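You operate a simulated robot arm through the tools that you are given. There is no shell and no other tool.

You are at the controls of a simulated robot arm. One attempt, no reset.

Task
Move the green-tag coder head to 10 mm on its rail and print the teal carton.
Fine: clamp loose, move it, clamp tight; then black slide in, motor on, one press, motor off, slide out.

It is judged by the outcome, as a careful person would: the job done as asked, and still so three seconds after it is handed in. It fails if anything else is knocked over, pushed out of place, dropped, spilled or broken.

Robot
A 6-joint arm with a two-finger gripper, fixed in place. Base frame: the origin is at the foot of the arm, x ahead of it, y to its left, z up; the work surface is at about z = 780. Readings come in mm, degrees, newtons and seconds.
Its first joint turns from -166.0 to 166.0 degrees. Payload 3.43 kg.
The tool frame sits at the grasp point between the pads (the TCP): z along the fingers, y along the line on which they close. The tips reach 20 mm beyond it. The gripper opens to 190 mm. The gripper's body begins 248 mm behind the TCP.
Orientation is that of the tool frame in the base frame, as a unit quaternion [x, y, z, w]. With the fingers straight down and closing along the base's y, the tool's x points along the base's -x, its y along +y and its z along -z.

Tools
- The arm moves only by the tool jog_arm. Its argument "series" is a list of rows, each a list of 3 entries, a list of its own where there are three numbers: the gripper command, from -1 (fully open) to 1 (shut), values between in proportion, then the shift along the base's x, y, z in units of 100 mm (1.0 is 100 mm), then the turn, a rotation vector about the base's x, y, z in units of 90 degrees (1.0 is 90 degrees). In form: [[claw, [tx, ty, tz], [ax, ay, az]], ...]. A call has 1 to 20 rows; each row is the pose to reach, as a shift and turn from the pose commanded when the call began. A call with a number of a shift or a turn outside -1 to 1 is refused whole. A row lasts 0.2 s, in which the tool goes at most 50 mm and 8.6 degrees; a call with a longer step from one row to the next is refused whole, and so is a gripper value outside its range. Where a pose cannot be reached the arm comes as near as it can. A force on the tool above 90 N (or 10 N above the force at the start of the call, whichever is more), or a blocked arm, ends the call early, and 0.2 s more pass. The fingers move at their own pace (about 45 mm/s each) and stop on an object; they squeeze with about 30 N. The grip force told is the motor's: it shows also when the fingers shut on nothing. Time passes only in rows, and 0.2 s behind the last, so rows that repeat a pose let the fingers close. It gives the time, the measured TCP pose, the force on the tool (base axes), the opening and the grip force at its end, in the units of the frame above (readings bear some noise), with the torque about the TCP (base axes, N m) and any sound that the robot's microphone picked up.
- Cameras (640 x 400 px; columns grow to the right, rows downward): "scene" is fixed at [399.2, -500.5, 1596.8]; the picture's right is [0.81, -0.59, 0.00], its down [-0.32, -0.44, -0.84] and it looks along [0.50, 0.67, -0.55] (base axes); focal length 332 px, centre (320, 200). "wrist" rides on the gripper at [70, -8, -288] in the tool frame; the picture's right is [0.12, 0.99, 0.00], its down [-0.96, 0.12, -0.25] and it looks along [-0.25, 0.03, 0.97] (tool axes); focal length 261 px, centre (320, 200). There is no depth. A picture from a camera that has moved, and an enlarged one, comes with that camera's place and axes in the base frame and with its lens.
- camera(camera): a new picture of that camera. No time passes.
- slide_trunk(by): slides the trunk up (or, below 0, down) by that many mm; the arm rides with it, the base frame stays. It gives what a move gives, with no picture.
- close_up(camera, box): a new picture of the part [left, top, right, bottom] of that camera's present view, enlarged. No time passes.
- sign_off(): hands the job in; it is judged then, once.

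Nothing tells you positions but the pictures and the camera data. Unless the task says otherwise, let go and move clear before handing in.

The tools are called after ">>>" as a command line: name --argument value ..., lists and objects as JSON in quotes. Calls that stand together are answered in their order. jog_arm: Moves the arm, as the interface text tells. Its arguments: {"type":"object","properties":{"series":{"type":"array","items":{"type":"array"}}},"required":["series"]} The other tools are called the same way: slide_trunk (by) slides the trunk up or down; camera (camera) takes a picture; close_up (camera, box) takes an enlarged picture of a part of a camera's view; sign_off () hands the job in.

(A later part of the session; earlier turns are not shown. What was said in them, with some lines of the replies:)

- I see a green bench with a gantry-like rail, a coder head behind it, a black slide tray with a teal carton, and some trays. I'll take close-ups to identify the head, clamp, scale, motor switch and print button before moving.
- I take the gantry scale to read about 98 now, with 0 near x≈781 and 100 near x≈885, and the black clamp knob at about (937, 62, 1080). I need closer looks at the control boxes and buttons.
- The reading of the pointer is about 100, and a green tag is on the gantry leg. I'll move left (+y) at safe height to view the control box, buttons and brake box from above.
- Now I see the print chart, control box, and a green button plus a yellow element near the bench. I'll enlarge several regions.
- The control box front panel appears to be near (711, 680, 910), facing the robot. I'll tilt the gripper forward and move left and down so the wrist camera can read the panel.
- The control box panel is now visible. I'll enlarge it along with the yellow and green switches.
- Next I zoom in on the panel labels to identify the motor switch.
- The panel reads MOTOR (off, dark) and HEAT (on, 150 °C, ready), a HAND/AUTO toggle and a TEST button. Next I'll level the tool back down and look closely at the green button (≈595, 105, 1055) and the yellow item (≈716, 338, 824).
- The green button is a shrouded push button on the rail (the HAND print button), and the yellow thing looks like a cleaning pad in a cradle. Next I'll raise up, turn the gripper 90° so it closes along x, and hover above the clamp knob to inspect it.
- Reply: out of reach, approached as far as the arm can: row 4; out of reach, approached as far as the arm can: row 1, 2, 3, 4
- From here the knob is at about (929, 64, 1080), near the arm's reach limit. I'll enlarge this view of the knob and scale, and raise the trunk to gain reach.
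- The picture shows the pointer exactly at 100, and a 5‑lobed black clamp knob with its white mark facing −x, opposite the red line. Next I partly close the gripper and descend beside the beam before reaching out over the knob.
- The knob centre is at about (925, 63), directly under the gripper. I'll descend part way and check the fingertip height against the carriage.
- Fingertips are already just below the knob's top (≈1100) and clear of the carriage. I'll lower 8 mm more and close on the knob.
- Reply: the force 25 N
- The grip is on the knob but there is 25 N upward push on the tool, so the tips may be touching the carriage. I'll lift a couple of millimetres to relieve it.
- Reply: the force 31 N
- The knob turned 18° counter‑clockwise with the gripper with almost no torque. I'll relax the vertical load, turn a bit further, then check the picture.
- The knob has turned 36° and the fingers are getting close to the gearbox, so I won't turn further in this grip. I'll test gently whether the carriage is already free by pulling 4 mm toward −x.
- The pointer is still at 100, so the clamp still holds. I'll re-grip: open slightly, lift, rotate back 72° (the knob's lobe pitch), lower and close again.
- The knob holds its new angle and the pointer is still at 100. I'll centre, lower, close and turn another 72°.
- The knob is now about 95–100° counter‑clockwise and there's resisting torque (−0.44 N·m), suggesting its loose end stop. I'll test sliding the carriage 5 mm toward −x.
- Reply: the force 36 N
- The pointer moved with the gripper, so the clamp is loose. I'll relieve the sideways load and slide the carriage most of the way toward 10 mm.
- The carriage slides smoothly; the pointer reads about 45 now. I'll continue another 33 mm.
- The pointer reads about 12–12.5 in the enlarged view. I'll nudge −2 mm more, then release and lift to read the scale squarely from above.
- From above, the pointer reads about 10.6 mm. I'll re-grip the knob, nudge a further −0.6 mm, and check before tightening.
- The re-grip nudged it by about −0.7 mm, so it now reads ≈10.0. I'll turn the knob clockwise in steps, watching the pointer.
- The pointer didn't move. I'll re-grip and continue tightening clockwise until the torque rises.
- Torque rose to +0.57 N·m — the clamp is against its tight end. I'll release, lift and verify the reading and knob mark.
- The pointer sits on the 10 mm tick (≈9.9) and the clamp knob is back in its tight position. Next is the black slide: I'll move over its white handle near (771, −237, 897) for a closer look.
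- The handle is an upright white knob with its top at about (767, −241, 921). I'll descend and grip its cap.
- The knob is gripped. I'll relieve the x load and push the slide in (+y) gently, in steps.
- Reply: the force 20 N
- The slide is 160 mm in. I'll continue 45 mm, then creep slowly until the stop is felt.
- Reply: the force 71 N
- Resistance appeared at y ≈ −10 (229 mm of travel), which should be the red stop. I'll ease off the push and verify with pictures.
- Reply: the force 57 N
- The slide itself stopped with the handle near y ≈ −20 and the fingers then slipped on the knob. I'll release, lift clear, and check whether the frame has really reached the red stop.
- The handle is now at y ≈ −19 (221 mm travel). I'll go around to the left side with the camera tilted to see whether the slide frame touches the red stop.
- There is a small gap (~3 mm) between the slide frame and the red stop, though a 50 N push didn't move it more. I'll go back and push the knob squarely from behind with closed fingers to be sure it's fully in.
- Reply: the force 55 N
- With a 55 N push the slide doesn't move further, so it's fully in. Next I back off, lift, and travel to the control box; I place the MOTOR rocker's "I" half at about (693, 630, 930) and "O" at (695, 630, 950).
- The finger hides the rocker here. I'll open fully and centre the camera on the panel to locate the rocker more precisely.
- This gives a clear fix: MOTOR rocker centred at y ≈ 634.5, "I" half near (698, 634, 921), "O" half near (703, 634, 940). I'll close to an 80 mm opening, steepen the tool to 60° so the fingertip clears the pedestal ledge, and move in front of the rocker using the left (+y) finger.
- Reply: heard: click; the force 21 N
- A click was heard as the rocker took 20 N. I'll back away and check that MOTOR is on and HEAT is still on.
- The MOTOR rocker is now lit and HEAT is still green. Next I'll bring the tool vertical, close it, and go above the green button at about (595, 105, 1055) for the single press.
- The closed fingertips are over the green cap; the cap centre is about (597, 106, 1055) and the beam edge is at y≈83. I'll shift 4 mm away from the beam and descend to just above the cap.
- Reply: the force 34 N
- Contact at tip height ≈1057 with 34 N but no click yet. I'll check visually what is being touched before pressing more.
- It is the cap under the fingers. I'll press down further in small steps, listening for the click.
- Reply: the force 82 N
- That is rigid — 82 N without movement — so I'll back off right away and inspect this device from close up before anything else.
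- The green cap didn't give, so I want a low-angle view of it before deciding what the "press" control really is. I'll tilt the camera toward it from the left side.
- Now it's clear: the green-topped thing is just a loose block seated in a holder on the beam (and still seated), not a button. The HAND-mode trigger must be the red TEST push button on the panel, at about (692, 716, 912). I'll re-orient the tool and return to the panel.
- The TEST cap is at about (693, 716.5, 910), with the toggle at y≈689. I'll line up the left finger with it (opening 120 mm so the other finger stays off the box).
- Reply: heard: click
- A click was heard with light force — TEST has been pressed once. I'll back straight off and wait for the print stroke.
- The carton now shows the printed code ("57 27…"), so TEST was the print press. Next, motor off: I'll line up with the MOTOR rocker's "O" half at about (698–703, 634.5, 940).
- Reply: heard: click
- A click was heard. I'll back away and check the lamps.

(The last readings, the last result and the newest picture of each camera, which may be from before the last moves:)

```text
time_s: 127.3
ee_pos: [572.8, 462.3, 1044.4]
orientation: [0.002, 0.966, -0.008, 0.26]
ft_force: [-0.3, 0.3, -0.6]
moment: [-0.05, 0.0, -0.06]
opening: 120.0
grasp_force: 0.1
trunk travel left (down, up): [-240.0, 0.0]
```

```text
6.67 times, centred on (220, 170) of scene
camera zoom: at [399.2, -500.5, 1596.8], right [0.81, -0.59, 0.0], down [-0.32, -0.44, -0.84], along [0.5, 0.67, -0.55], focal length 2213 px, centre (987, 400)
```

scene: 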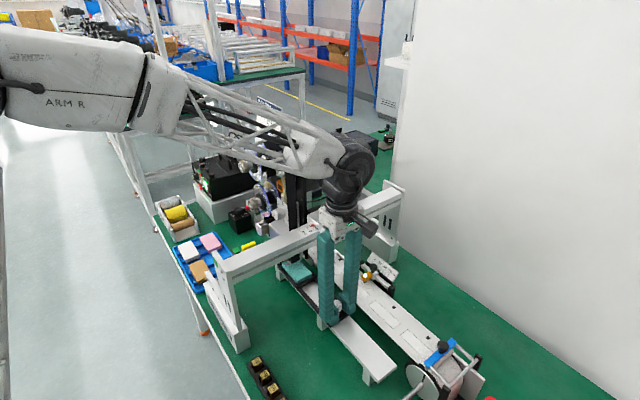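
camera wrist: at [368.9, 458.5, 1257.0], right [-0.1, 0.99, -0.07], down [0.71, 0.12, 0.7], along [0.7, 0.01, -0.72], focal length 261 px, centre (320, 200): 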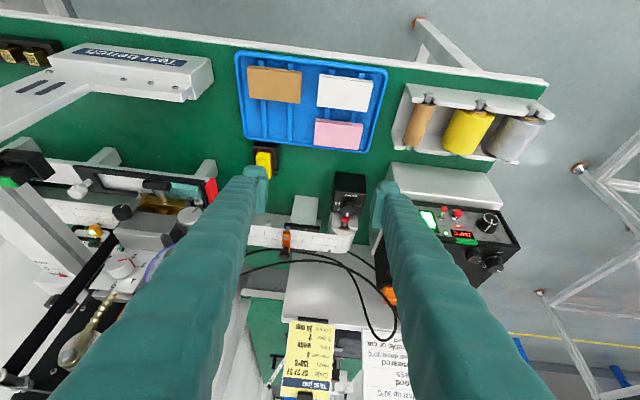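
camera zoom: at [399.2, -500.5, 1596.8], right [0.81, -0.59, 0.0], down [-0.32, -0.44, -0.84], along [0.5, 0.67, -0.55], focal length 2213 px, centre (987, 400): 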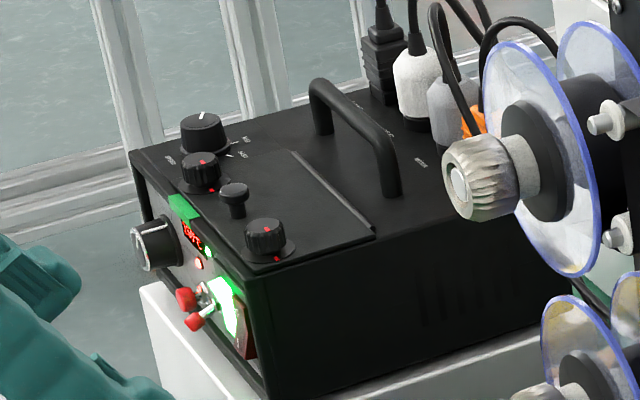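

MOTOR is off and HEAT is unchanged. Next I go back to pull the slide out by its white knob, now near (767, −18).

>>> jog_arm --series '[[0.45, [0, -0.2, 0.2], [0, 0.08, 0]], [0.45, [0, -0.4, 0.4], [0, 0.16, 0]], [0.45, [0, -0.6, 0.6], [0, 0.24, 0]], [0.45, [0, -0.8, 0.8], [0, 0.32, 0]], [0.45, [0, -1.0, 1.0], [0, 0.333, 0]]]'

>>> jog_arm --series '[[0.45, [0, -0.25, 0], [0, 0, 0.09]], [0.45, [0, -0.5, 0], [0, 0, 0.18]], [0.45, [0, -0.75, 0], [0, 0, 0.27]], [0.45, [0, -1.0, 0], [0, 0, 0.36]]]'

>>> jog_arm --series '[[0.45, [0, -0.25, 0], [0, 0, 0.09]], [0.45, [0, -0.5, 0], [0, 0, 0.18]], [0.45, [0, -0.75, 0], [0, 0, 0.27]], [0.45, [0, -1.0, 0], [0, 0, 0.36]]]'

>>> jog_arm --series '[[0.45, [0, -0.25, 0], [0, 0, 0.09]], [0.45, [0, -0.5, 0], [0, 0, 0.18]], [0.45, [0, -0.75, 0], [0, 0, 0.27]], [0.45, [0.1, -1.0, 0], [0, 0, 0.28]]]'

>>> jog_arm --series '[[0.45, [0.2, -0.3, 0], [0, 0, 0]], [0.45, [0.5, -0.6, 0], [0, 0, 0]], [0.45, [0.8, -0.8, 0], [0, 0, 0]], [0.45, [1.0, -0.82, 0], [0, 0, 0]]]'

```text
time_s: 128.5
ee_pos: [574.6, 364.3, 1145.0]
orientation: [0.0, 1.0, -0.008, 0.0]
ft_force: [0.0, 0.2, 0.1]
moment: [-0.12, 0.05, 0.02]
opening: 52.2
grasp_force: 0.0
trunk travel left (down, up): [-240.0, 0.0]
```

```text
time_s: 129.5
ee_pos: [573.5, 262.8, 1144.4]
orientation: [-0.281, 0.96, -0.008, 0.003]
ft_force: [0.1, -1.1, -0.2]
moment: [-0.07, 0.0, 0.0]
opening: 52.5
grasp_force: 0.0
trunk travel left (down, up): [-240.0, 0.0]
```

```text
time_s: 130.5
ee_pos: [574.3, 161.2, 1146.0]
orientation: [-0.536, 0.844, -0.007, 0.005]
ft_force: [0.5, 0.7, 0.3]
moment: [-0.03, 0.02, 0.04]
opening: 52.0
grasp_force: 0.2
trunk travel left (down, up): [-240.0, 0.0]
```

```text
time_s: 131.5
ee_pos: [584.8, 62.0, 1146.1]
orientation: [0.708, -0.706, 0.005, -0.006]
ft_force: [-0.2, 0.5, 0.6]
moment: [-0.08, -0.05, -0.03]
opening: 52.4
grasp_force: 0.1
trunk travel left (down, up): [-240.0, 0.0]
```

```text
time_s: 132.5
ee_pos: [683.3, -21.0, 1146.2]
orientation: [0.707, -0.707, 0.005, -0.006]
ft_force: [-1.2, 0.2, 0.7]
moment: [-0.02, -0.06, 0.03]
opening: 52.3
grasp_force: 0.1
trunk travel left (down, up): [-240.0, 0.0]
```

>>> jog_arm --series '[[0.45, [0.3, 0, -0.2], [0, 0, 0]], [0.45, [0.6, 0, -0.5], [0, 0, 0]], [0.45, [0.84, 0, -0.8], [0, 0, 0]], [0.45, [0.84, 0, -1.0], [0, 0, 0]]]'

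>>> close_up --camera "wrist" --box '[260, 140, 380, 230]'

```text
time_s: 133.5
ee_pos: [766.8, -19.3, 1044.2]
orientation: [-0.707, 0.708, -0.005, 0.006]
ft_force: [-1.1, 1.0, 0.0]
moment: [-0.02, 0.04, 0.0]
opening: 52.1
grasp_force: 0.0
trunk travel left (down, up): [-240.0, 0.0]
```

```text
4.44 times, centred on (320, 185) of wrist
camera zoom: at [772.4, -91.3, 1331.6], right [-0.99, -0.12, -0.02], down [-0.12, 0.96, 0.25], along [-0.01, 0.25, -0.97], focal length 1158 px, centre (320, 267)
```

zoom: 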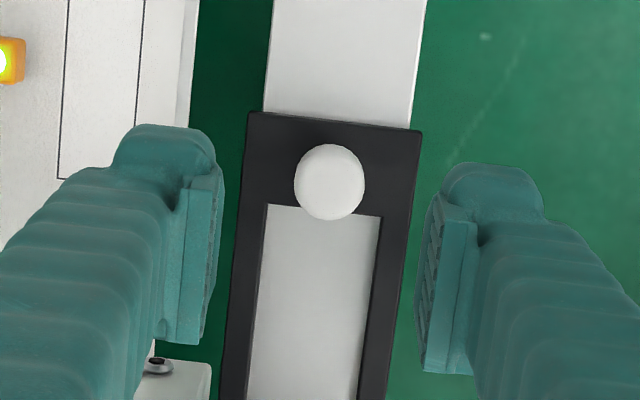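

>>> jog_arm --series '[[0.45, [0.01, 0.02, -0.4], [0, 0, 0]], [0.45, [0.01, 0.02, -0.8], [0, 0, 0]], [0.45, [0.01, 0.02, -1.0], [0, 0, 0]]]'

>>> jog_arm --series '[[0.45, [0.0, 0, -0.25], [0, 0, 0]], [0.45, [0, 0, -0.39], [0, 0, 0]], [0.45, [0, 0, -0.39], [0, 0, 0]], [1, [0, 0, -0.39], [0, 0, 0]], [1, [0, 0, -0.39], [0, 0, 0]], [1, [0, 0, -0.39], [0, 0, 0]]]'

>>> close_up --camera "scene" --box '[270, 220, 390, 320]'

```text
time_s: 134.3
ee_pos: [768.6, -16.9, 945.8]
orientation: [0.707, -0.707, 0.006, -0.006]
ft_force: [0.6, -0.1, 1.0]
moment: [-0.02, -0.05, -0.03]
opening: 52.2
grasp_force: 0.1
trunk travel left (down, up): [-240.0, 0.0]
```

```text
time_s: 135.7
ee_pos: [766.0, -16.0, 906.7]
orientation: [-0.707, 0.707, -0.004, 0.005]
ft_force: [-34.2, 0.1, -3.4]
moment: [-0.04, 0.25, 0.04]
opening: 24.7
grasp_force: 38.5
trunk travel left (down, up): [-240.0, 0.0]
```

```text
4.00 times, centred on (330, 270) of scene
camera zoom: at [399.2, -500.5, 1596.8], right [0.81, -0.59, 0.0], down [-0.32, -0.44, -0.84], along [0.5, 0.67, -0.55], focal length 1328 px, centre (280, -80)
```

zoom: 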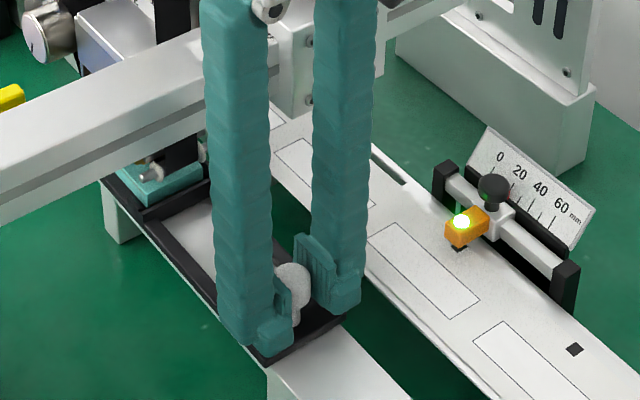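

The knob is gripped. I'll relieve the x load and draw the slide back out smoothly in −y.

>>> jog_arm --series '[[1, [-0.02, -0.03, 0], [0, 0, 0]], [1, [-0.02, -0.1, 0], [0, 0, 0]], [1, [-0.02, -0.2, 0], [0, 0, 0]], [1, [-0.02, -0.3, 0], [0, 0, 0]], [1, [-0.02, -0.4, 0], [0, 0, 0]], [1, [-0.02, -0.5, 0], [0, 0, 0]], [1, [-0.02, -0.6, 0], [0, 0, 0]], [1, [-0.02, -0.7, 0], [0, 0, 0]], [1, [-0.02, -0.8, 0], [0, 0, 0]], [1, [-0.02, -0.8, 0], [0, 0, 0]]]'

>>> close_up --camera "scene" --box '[270, 220, 390, 340]'

```text
time_s: 137.9
ee_pos: [766.5, -97.8, 906.5]
orientation: [-0.707, 0.707, -0.005, 0.007]
ft_force: [-28.4, -0.5, -11.7]
moment: [-0.01, 0.19, 0.05]
opening: 24.6
grasp_force: 44.5
trunk travel left (down, up): [-240.0, 0.0]
```

```text
3.33 times, centred on (330, 280) of scene
camera zoom: at [399.2, -500.5, 1596.8], right [0.81, -0.59, 0.0], down [-0.32, -0.44, -0.84], along [0.5, 0.67, -0.55], focal length 1106 px, centre (287, -67)
```

zoom: 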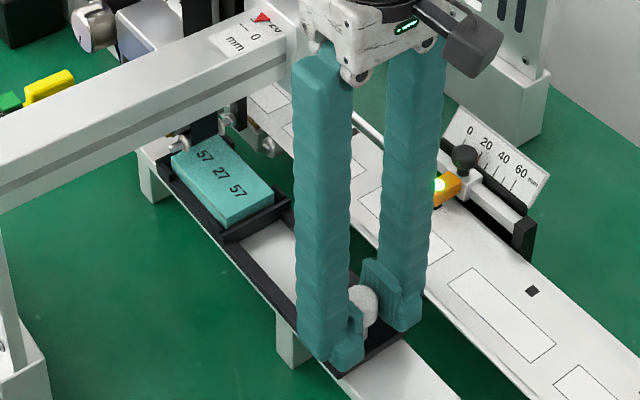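

The carton comes out with a clean "57 27 57". I'll keep drawing the slide out.

>>> jog_arm --series '[[1, [-0.015, -0.1, -0.01], [0, 0, 0]], [1, [-0.015, -0.2, -0.01], [0, 0, 0]], [1, [-0.015, -0.3, -0.01], [0, 0, 0]], [1, [-0.015, -0.4, -0.01], [0, 0, 0]], [1, [-0.015, -0.5, -0.01], [0, 0, 0]], [1, [-0.015, -0.6, -0.01], [0, 0, 0]], [1, [-0.015, -0.7, -0.01], [0, 0, 0]], [1, [-0.015, -0.8, -0.01], [0, 0, 0]], [1, [-0.015, -0.9, -0.01], [0, 0, 0]], [1, [-0.015, -0.9, -0.01], [0, 0, 0]]]'

>>> jog_arm --series '[[1, [0, -0.08, 0], [0, 0, 0]], [1, [0, -0.16, 0], [0, 0, 0]], [1, [0, -0.24, 0], [0, 0, 0]], [1, [0, -0.32, 0], [0, 0, 0]], [1, [0, -0.4, 0], [0, 0, 0]], [1, [0, -0.4, 0], [0, 0, 0]]]'

>>> close_up --camera "scene" --box '[290, 270, 420, 390]'

```text
time_s: 140.1
ee_pos: [764.5, -188.0, 906.8]
orientation: [-0.707, 0.707, -0.006, 0.007]
ft_force: [17.0, -0.3, 25.7]
moment: [0.05, -0.14, -0.01]
opening: 24.3
grasp_force: 44.9
trunk travel left (down, up): [-240.0, 0.0]
```

```text
time_s: 141.5
ee_pos: [764.6, -227.3, 904.7]
orientation: [0.707, -0.707, 0.004, -0.006]
ft_force: [20.9, 0.7, 13.5]
moment: [-0.01, 0.3, -0.01]
opening: 21.9
grasp_force: 44.7
trunk travel left (down, up): [-240.0, 0.0]
```

```text
3.33 times, centred on (355, 330) of scene
camera zoom: at [399.2, -500.5, 1596.8], right [0.81, -0.59, 0.0], down [-0.32, -0.44, -0.84], along [0.5, 0.67, -0.55], focal length 1106 px, centre (203, -233)
```

zoom: 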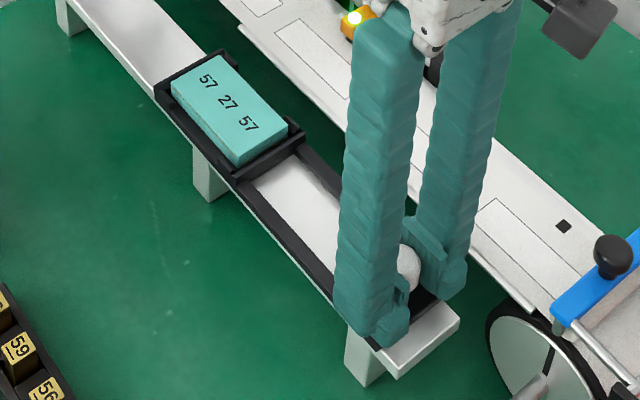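

>>> jog_arm --series '[[1, [0.01, -0.04, 0.005], [0, 0, 0]], [1, [0.015, -0.08, 0.01], [0, 0, 0]], [1, [0.015, -0.12, 0.01], [0, 0, 0]], [1, [0.015, -0.12, 0.01], [0, 0, 0]]]'

>>> close_up --camera "scene" --box '[240, 240, 500, 400]'

```text
time_s: 142.5
ee_pos: [766.0, -236.4, 902.8]
orientation: [-0.707, 0.707, -0.002, 0.006]
ft_force: [-0.6, 23.0, -31.8]
moment: [0.1, 0.18, 0.1]
opening: 21.7
grasp_force: 44.7
trunk travel left (down, up): [-240.0, 0.0]
```

```text
2.46 times, centred on (370, 320) of scene
camera zoom: at [399.2, -500.5, 1596.8], right [0.81, -0.59, 0.0], down [-0.32, -0.44, -0.84], along [0.5, 0.67, -0.55], focal length 817 px, centre (197, -95)
```

zoom: 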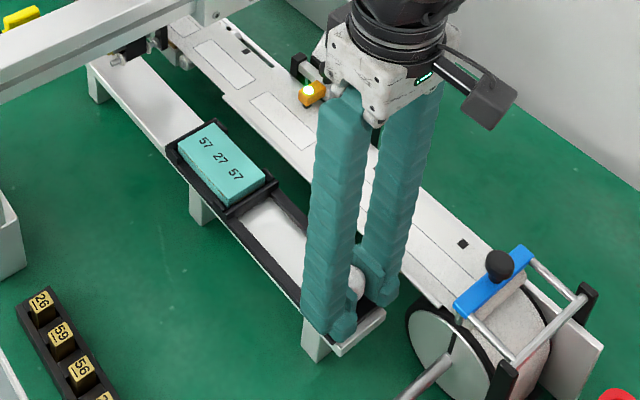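

The slide is back at its original out position (23 N at the outer stop). I'll ease off, open the fingers and lift clear.

>>> jog_arm --series '[[1, [0, 0.02, -0.01], [0, 0, 0]], [0.6, [0, 0.03, -0.01], [0, 0, 0]], [0.37, [0, 0.03, 0], [0, 0, 0]], [0.37, [0, 0.03, 0.05], [0, 0, 0]], [0.37, [0, 0.03, 0.3], [0, 0, 0]], [0.37, [0, 0.03, 0.7], [0, 0, 0]], [0.37, [0, 0.03, 1.0], [0, 0, 0]]]'

>>> jog_arm --series '[[0.37, [-0.1, 0, 0.4], [0, 0, 0]], [0.37, [-0.3, 0, 0.8], [0, 0, 0]], [0.37, [-0.6, 0, 1.0], [0, 0, 0]], [0.37, [-1.0, 0, 1.0], [0, 0, 0]]]'

>>> camera --camera "scene"

>>> camera --camera "wrist"

```text
time_s: 144.1
ee_pos: [766.7, -235.2, 1007.2]
orientation: [-0.707, 0.707, -0.005, 0.006]
ft_force: [0.4, -0.4, -0.3]
moment: [0.0, 0.09, 0.0]
opening: 59.8
grasp_force: 0.1
trunk travel left (down, up): [-240.0, 0.0]
```

```text
time_s: 145.1
ee_pos: [666.9, -233.6, 1105.1]
orientation: [0.708, -0.707, 0.004, -0.007]
ft_force: [0.9, 0.7, 0.0]
moment: [0.06, 0.18, -0.02]
opening: 59.8
grasp_force: 0.1
trunk travel left (down, up): [-240.0, 0.0]
```

```text
taken
```

scene: 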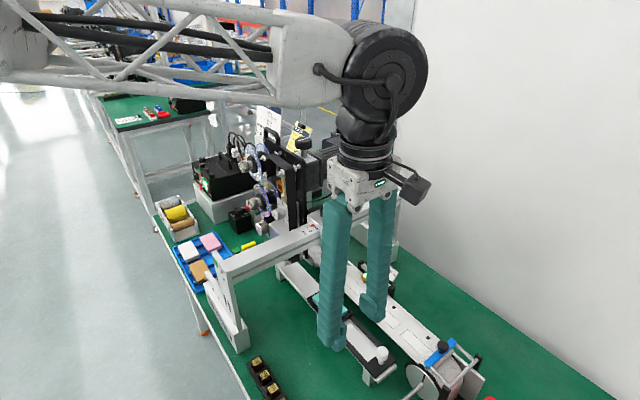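

```text
taken
camera wrist: at [671.8, -306.2, 1392.6], right [-0.99, -0.12, -0.01], down [-0.12, 0.96, 0.25], along [-0.02, 0.25, -0.97], focal length 261 px, centre (320, 200)
```

wrist: 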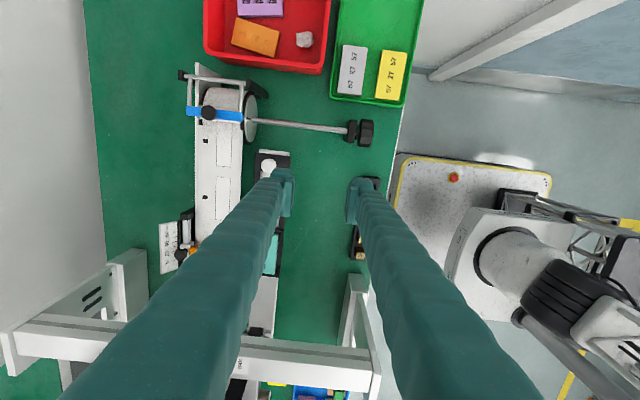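

The slide is released. I'll move up to a clear position and verify the rail reading, clamp, slide and panel one last time.

>>> jog_arm --series '[[0.37, [-0.2, 0.1, 0.3], [0, 0, 0]], [0.37, [-0.4, 0.2, 0.6], [0, 0, 0]], [0.37, [-0.6, 0.3, 0.9], [0, 0, 0]], [0.37, [-0.8, 0.4, 1.0], [0, 0, 0]]]'

>>> jog_arm --series '[[-0.5, [0, 0.3, 0.3], [0, 0, 0]], [-0.5, [0, 0.6, 0.6], [0, 0, 0]], [-0.5, [0, 0.9, 0.9], [0, 0, 0]], [-0.5, [0, 1.0, 1.0], [0, 0, 0]], [-0.5, [0, 1.0, 1.0], [0, 0, 0]]]'

>>> camera --camera "wrist"

>>> close_up --camera "scene" --box '[305, 205, 345, 235]'

>>> close_up --camera "scene" --box '[240, 240, 500, 400]'

>>> close_up --camera "scene" --box '[150, 130, 350, 270]'

```text
time_s: 146.1
ee_pos: [586.7, -195.8, 1206.6]
orientation: [-0.707, 0.707, -0.005, 0.007]
ft_force: [1.0, 0.7, -0.6]
moment: [0.06, 0.07, -0.01]
opening: 59.9
grasp_force: 0.2
trunk travel left (down, up): [-240.0, 0.0]
```

```text
time_s: 147.3
ee_pos: [586.6, -95.3, 1308.4]
orientation: [0.707, -0.707, 0.005, -0.006]
ft_force: [0.5, 0.0, -0.3]
moment: [-0.04, 0.02, -0.03]
opening: 142.4
grasp_force: 0.0
trunk travel left (down, up): [-240.0, 0.0]
```

```text
taken
camera wrist: at [591.6, -167.3, 1594.1], right [-0.99, -0.12, -0.02], down [-0.12, 0.96, 0.25], along [-0.01, 0.25, -0.97], focal length 261 px, centre (320, 200)
```

wrist: 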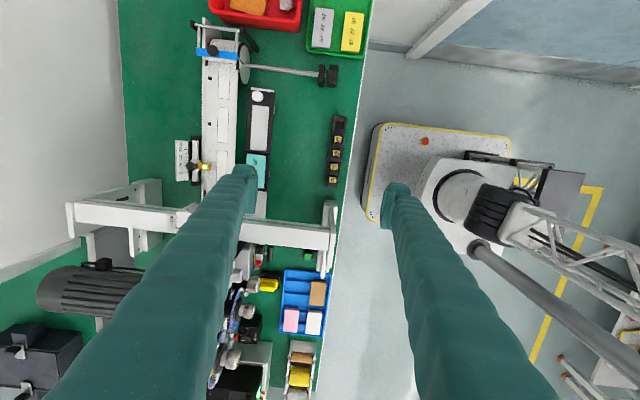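

```text
13.33 times, centred on (325, 220) of scene
camera zoom: at [399.2, -500.5, 1596.8], right [0.81, -0.59, 0.0], down [-0.32, -0.44, -0.84], along [0.5, 0.67, -0.55], focal length 4426 px, centre (253, -67)
```

zoom: 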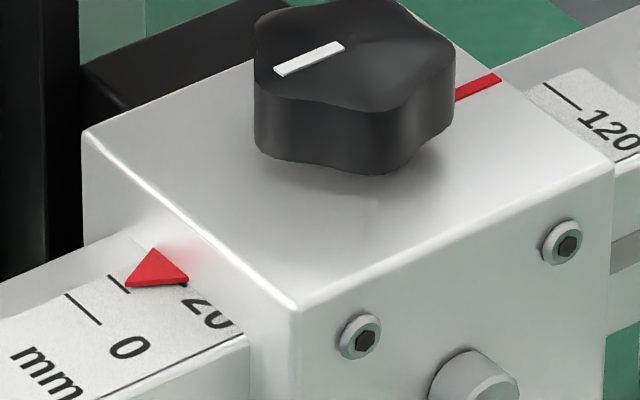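

```text
2.46 times, centred on (370, 320) of scene
camera zoom: at [399.2, -500.5, 1596.8], right [0.81, -0.59, 0.0], down [-0.32, -0.44, -0.84], along [0.5, 0.67, -0.55], focal length 817 px, centre (197, -95)
```

zoom: 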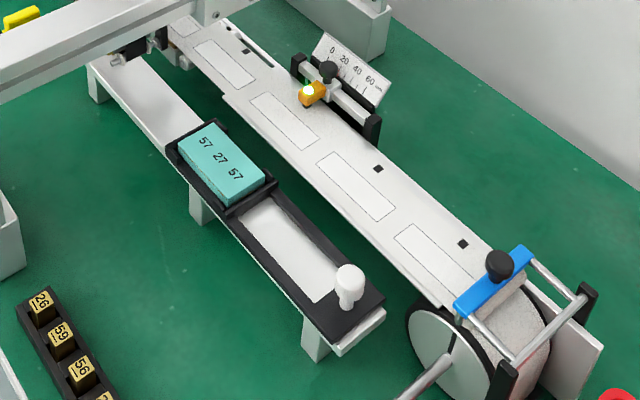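

```text
2.86 times, centred on (250, 200) of scene
camera zoom: at [399.2, -500.5, 1596.8], right [0.81, -0.59, 0.0], down [-0.32, -0.44, -0.84], along [0.5, 0.67, -0.55], focal length 948 px, centre (520, 200)
```

zoom: 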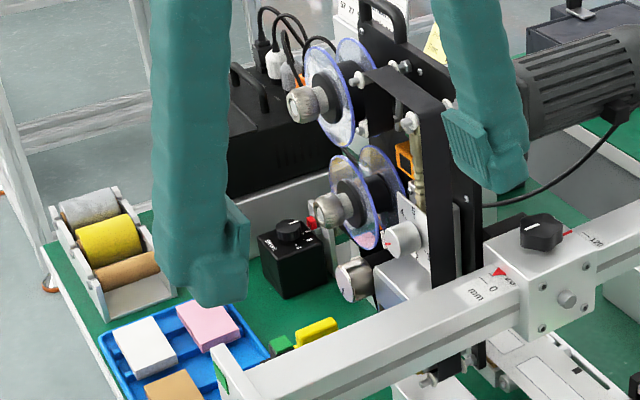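

>>> close_up --camera "scene" --box '[305, 280, 355, 330]'

>>> close_up --camera "scene" --box '[220, 235, 260, 265]'

>>> close_up --camera "wrist" --box '[280, 220, 340, 280]'

```text
8.00 times, centred on (330, 305) of scene
camera zoom: at [399.2, -500.5, 1596.8], right [0.81, -0.59, 0.0], down [-0.32, -0.44, -0.84], along [0.5, 0.67, -0.55], focal length 2656 px, centre (240, -640)
```

zoom: 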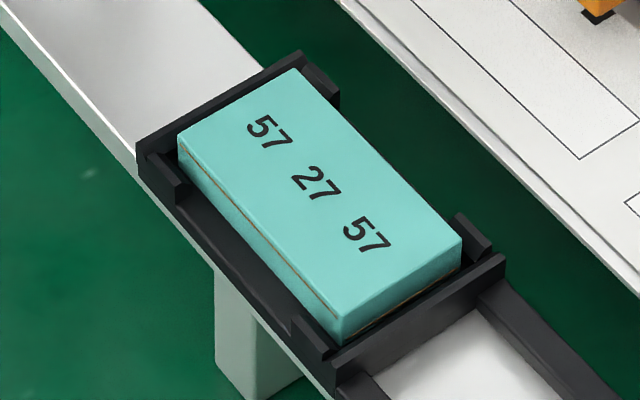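

```text
13.33 times, centred on (240, 250) of scene
camera zoom: at [399.2, -500.5, 1596.8], right [0.81, -0.59, 0.0], down [-0.32, -0.44, -0.84], along [0.5, 0.67, -0.55], focal length 4426 px, centre (1387, -467)
```

zoom: 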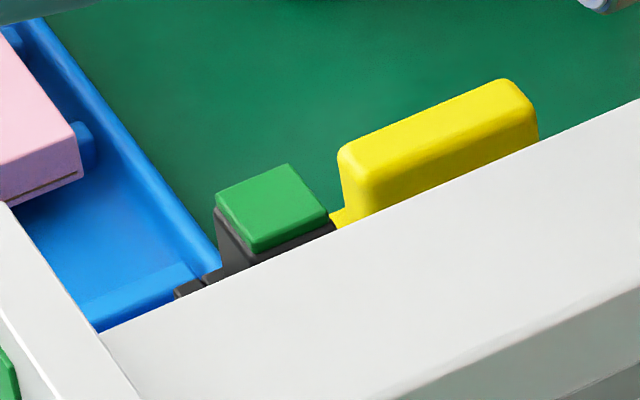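

```text
6.67 times, centred on (310, 250) of wrist
camera zoom: at [591.6, -167.3, 1594.1], right [-0.99, -0.12, -0.02], down [-0.12, 0.96, 0.25], along [-0.01, 0.25, -0.97], focal length 1738 px, centre (387, -133)
```

zoom: 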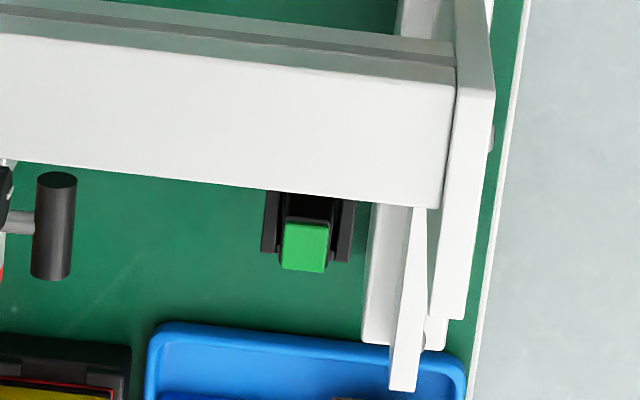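

The teal carton has one clean "57 27 57", the pointer is on the 10 mm mark with the clamp tight, and the slide is out. The motor is off, the green block still sits in its holder, and the arm is clear with nothing in its grip. I'm handing the job in.

>>> sign_off

```text
The job is handed in.
```

The coder head is clamped at 10 mm on its rail (about 9.9 by the scale), and the teal carton has one clean print reading "57 27 57".

- **Clamp:** I loosened it, moved the head from 100 mm, and tightened it again. The knob mark is back where it started and the pointer hasn't moved since.
- **Print:** I pushed the black slide in, switched the motor on, pressed TEST once, switched the motor off and pulled the slide out. The motor lamp went dark and the heat stayed on at 150 °C.
- **Slide travel:** it stopped about 3 mm short of the red stop. A 55 N push didn't move it further, so I took that as fully in.
- **A wrong press:** I first took the green-topped block on the rail for the print button and pushed down on it with about 80 N. It turned out to be a block sitting in a holder. It looks undamaged and is still seated where it was.

The arm is clear of the bench and holding nothing, and I saw nothing else knocked or moved.
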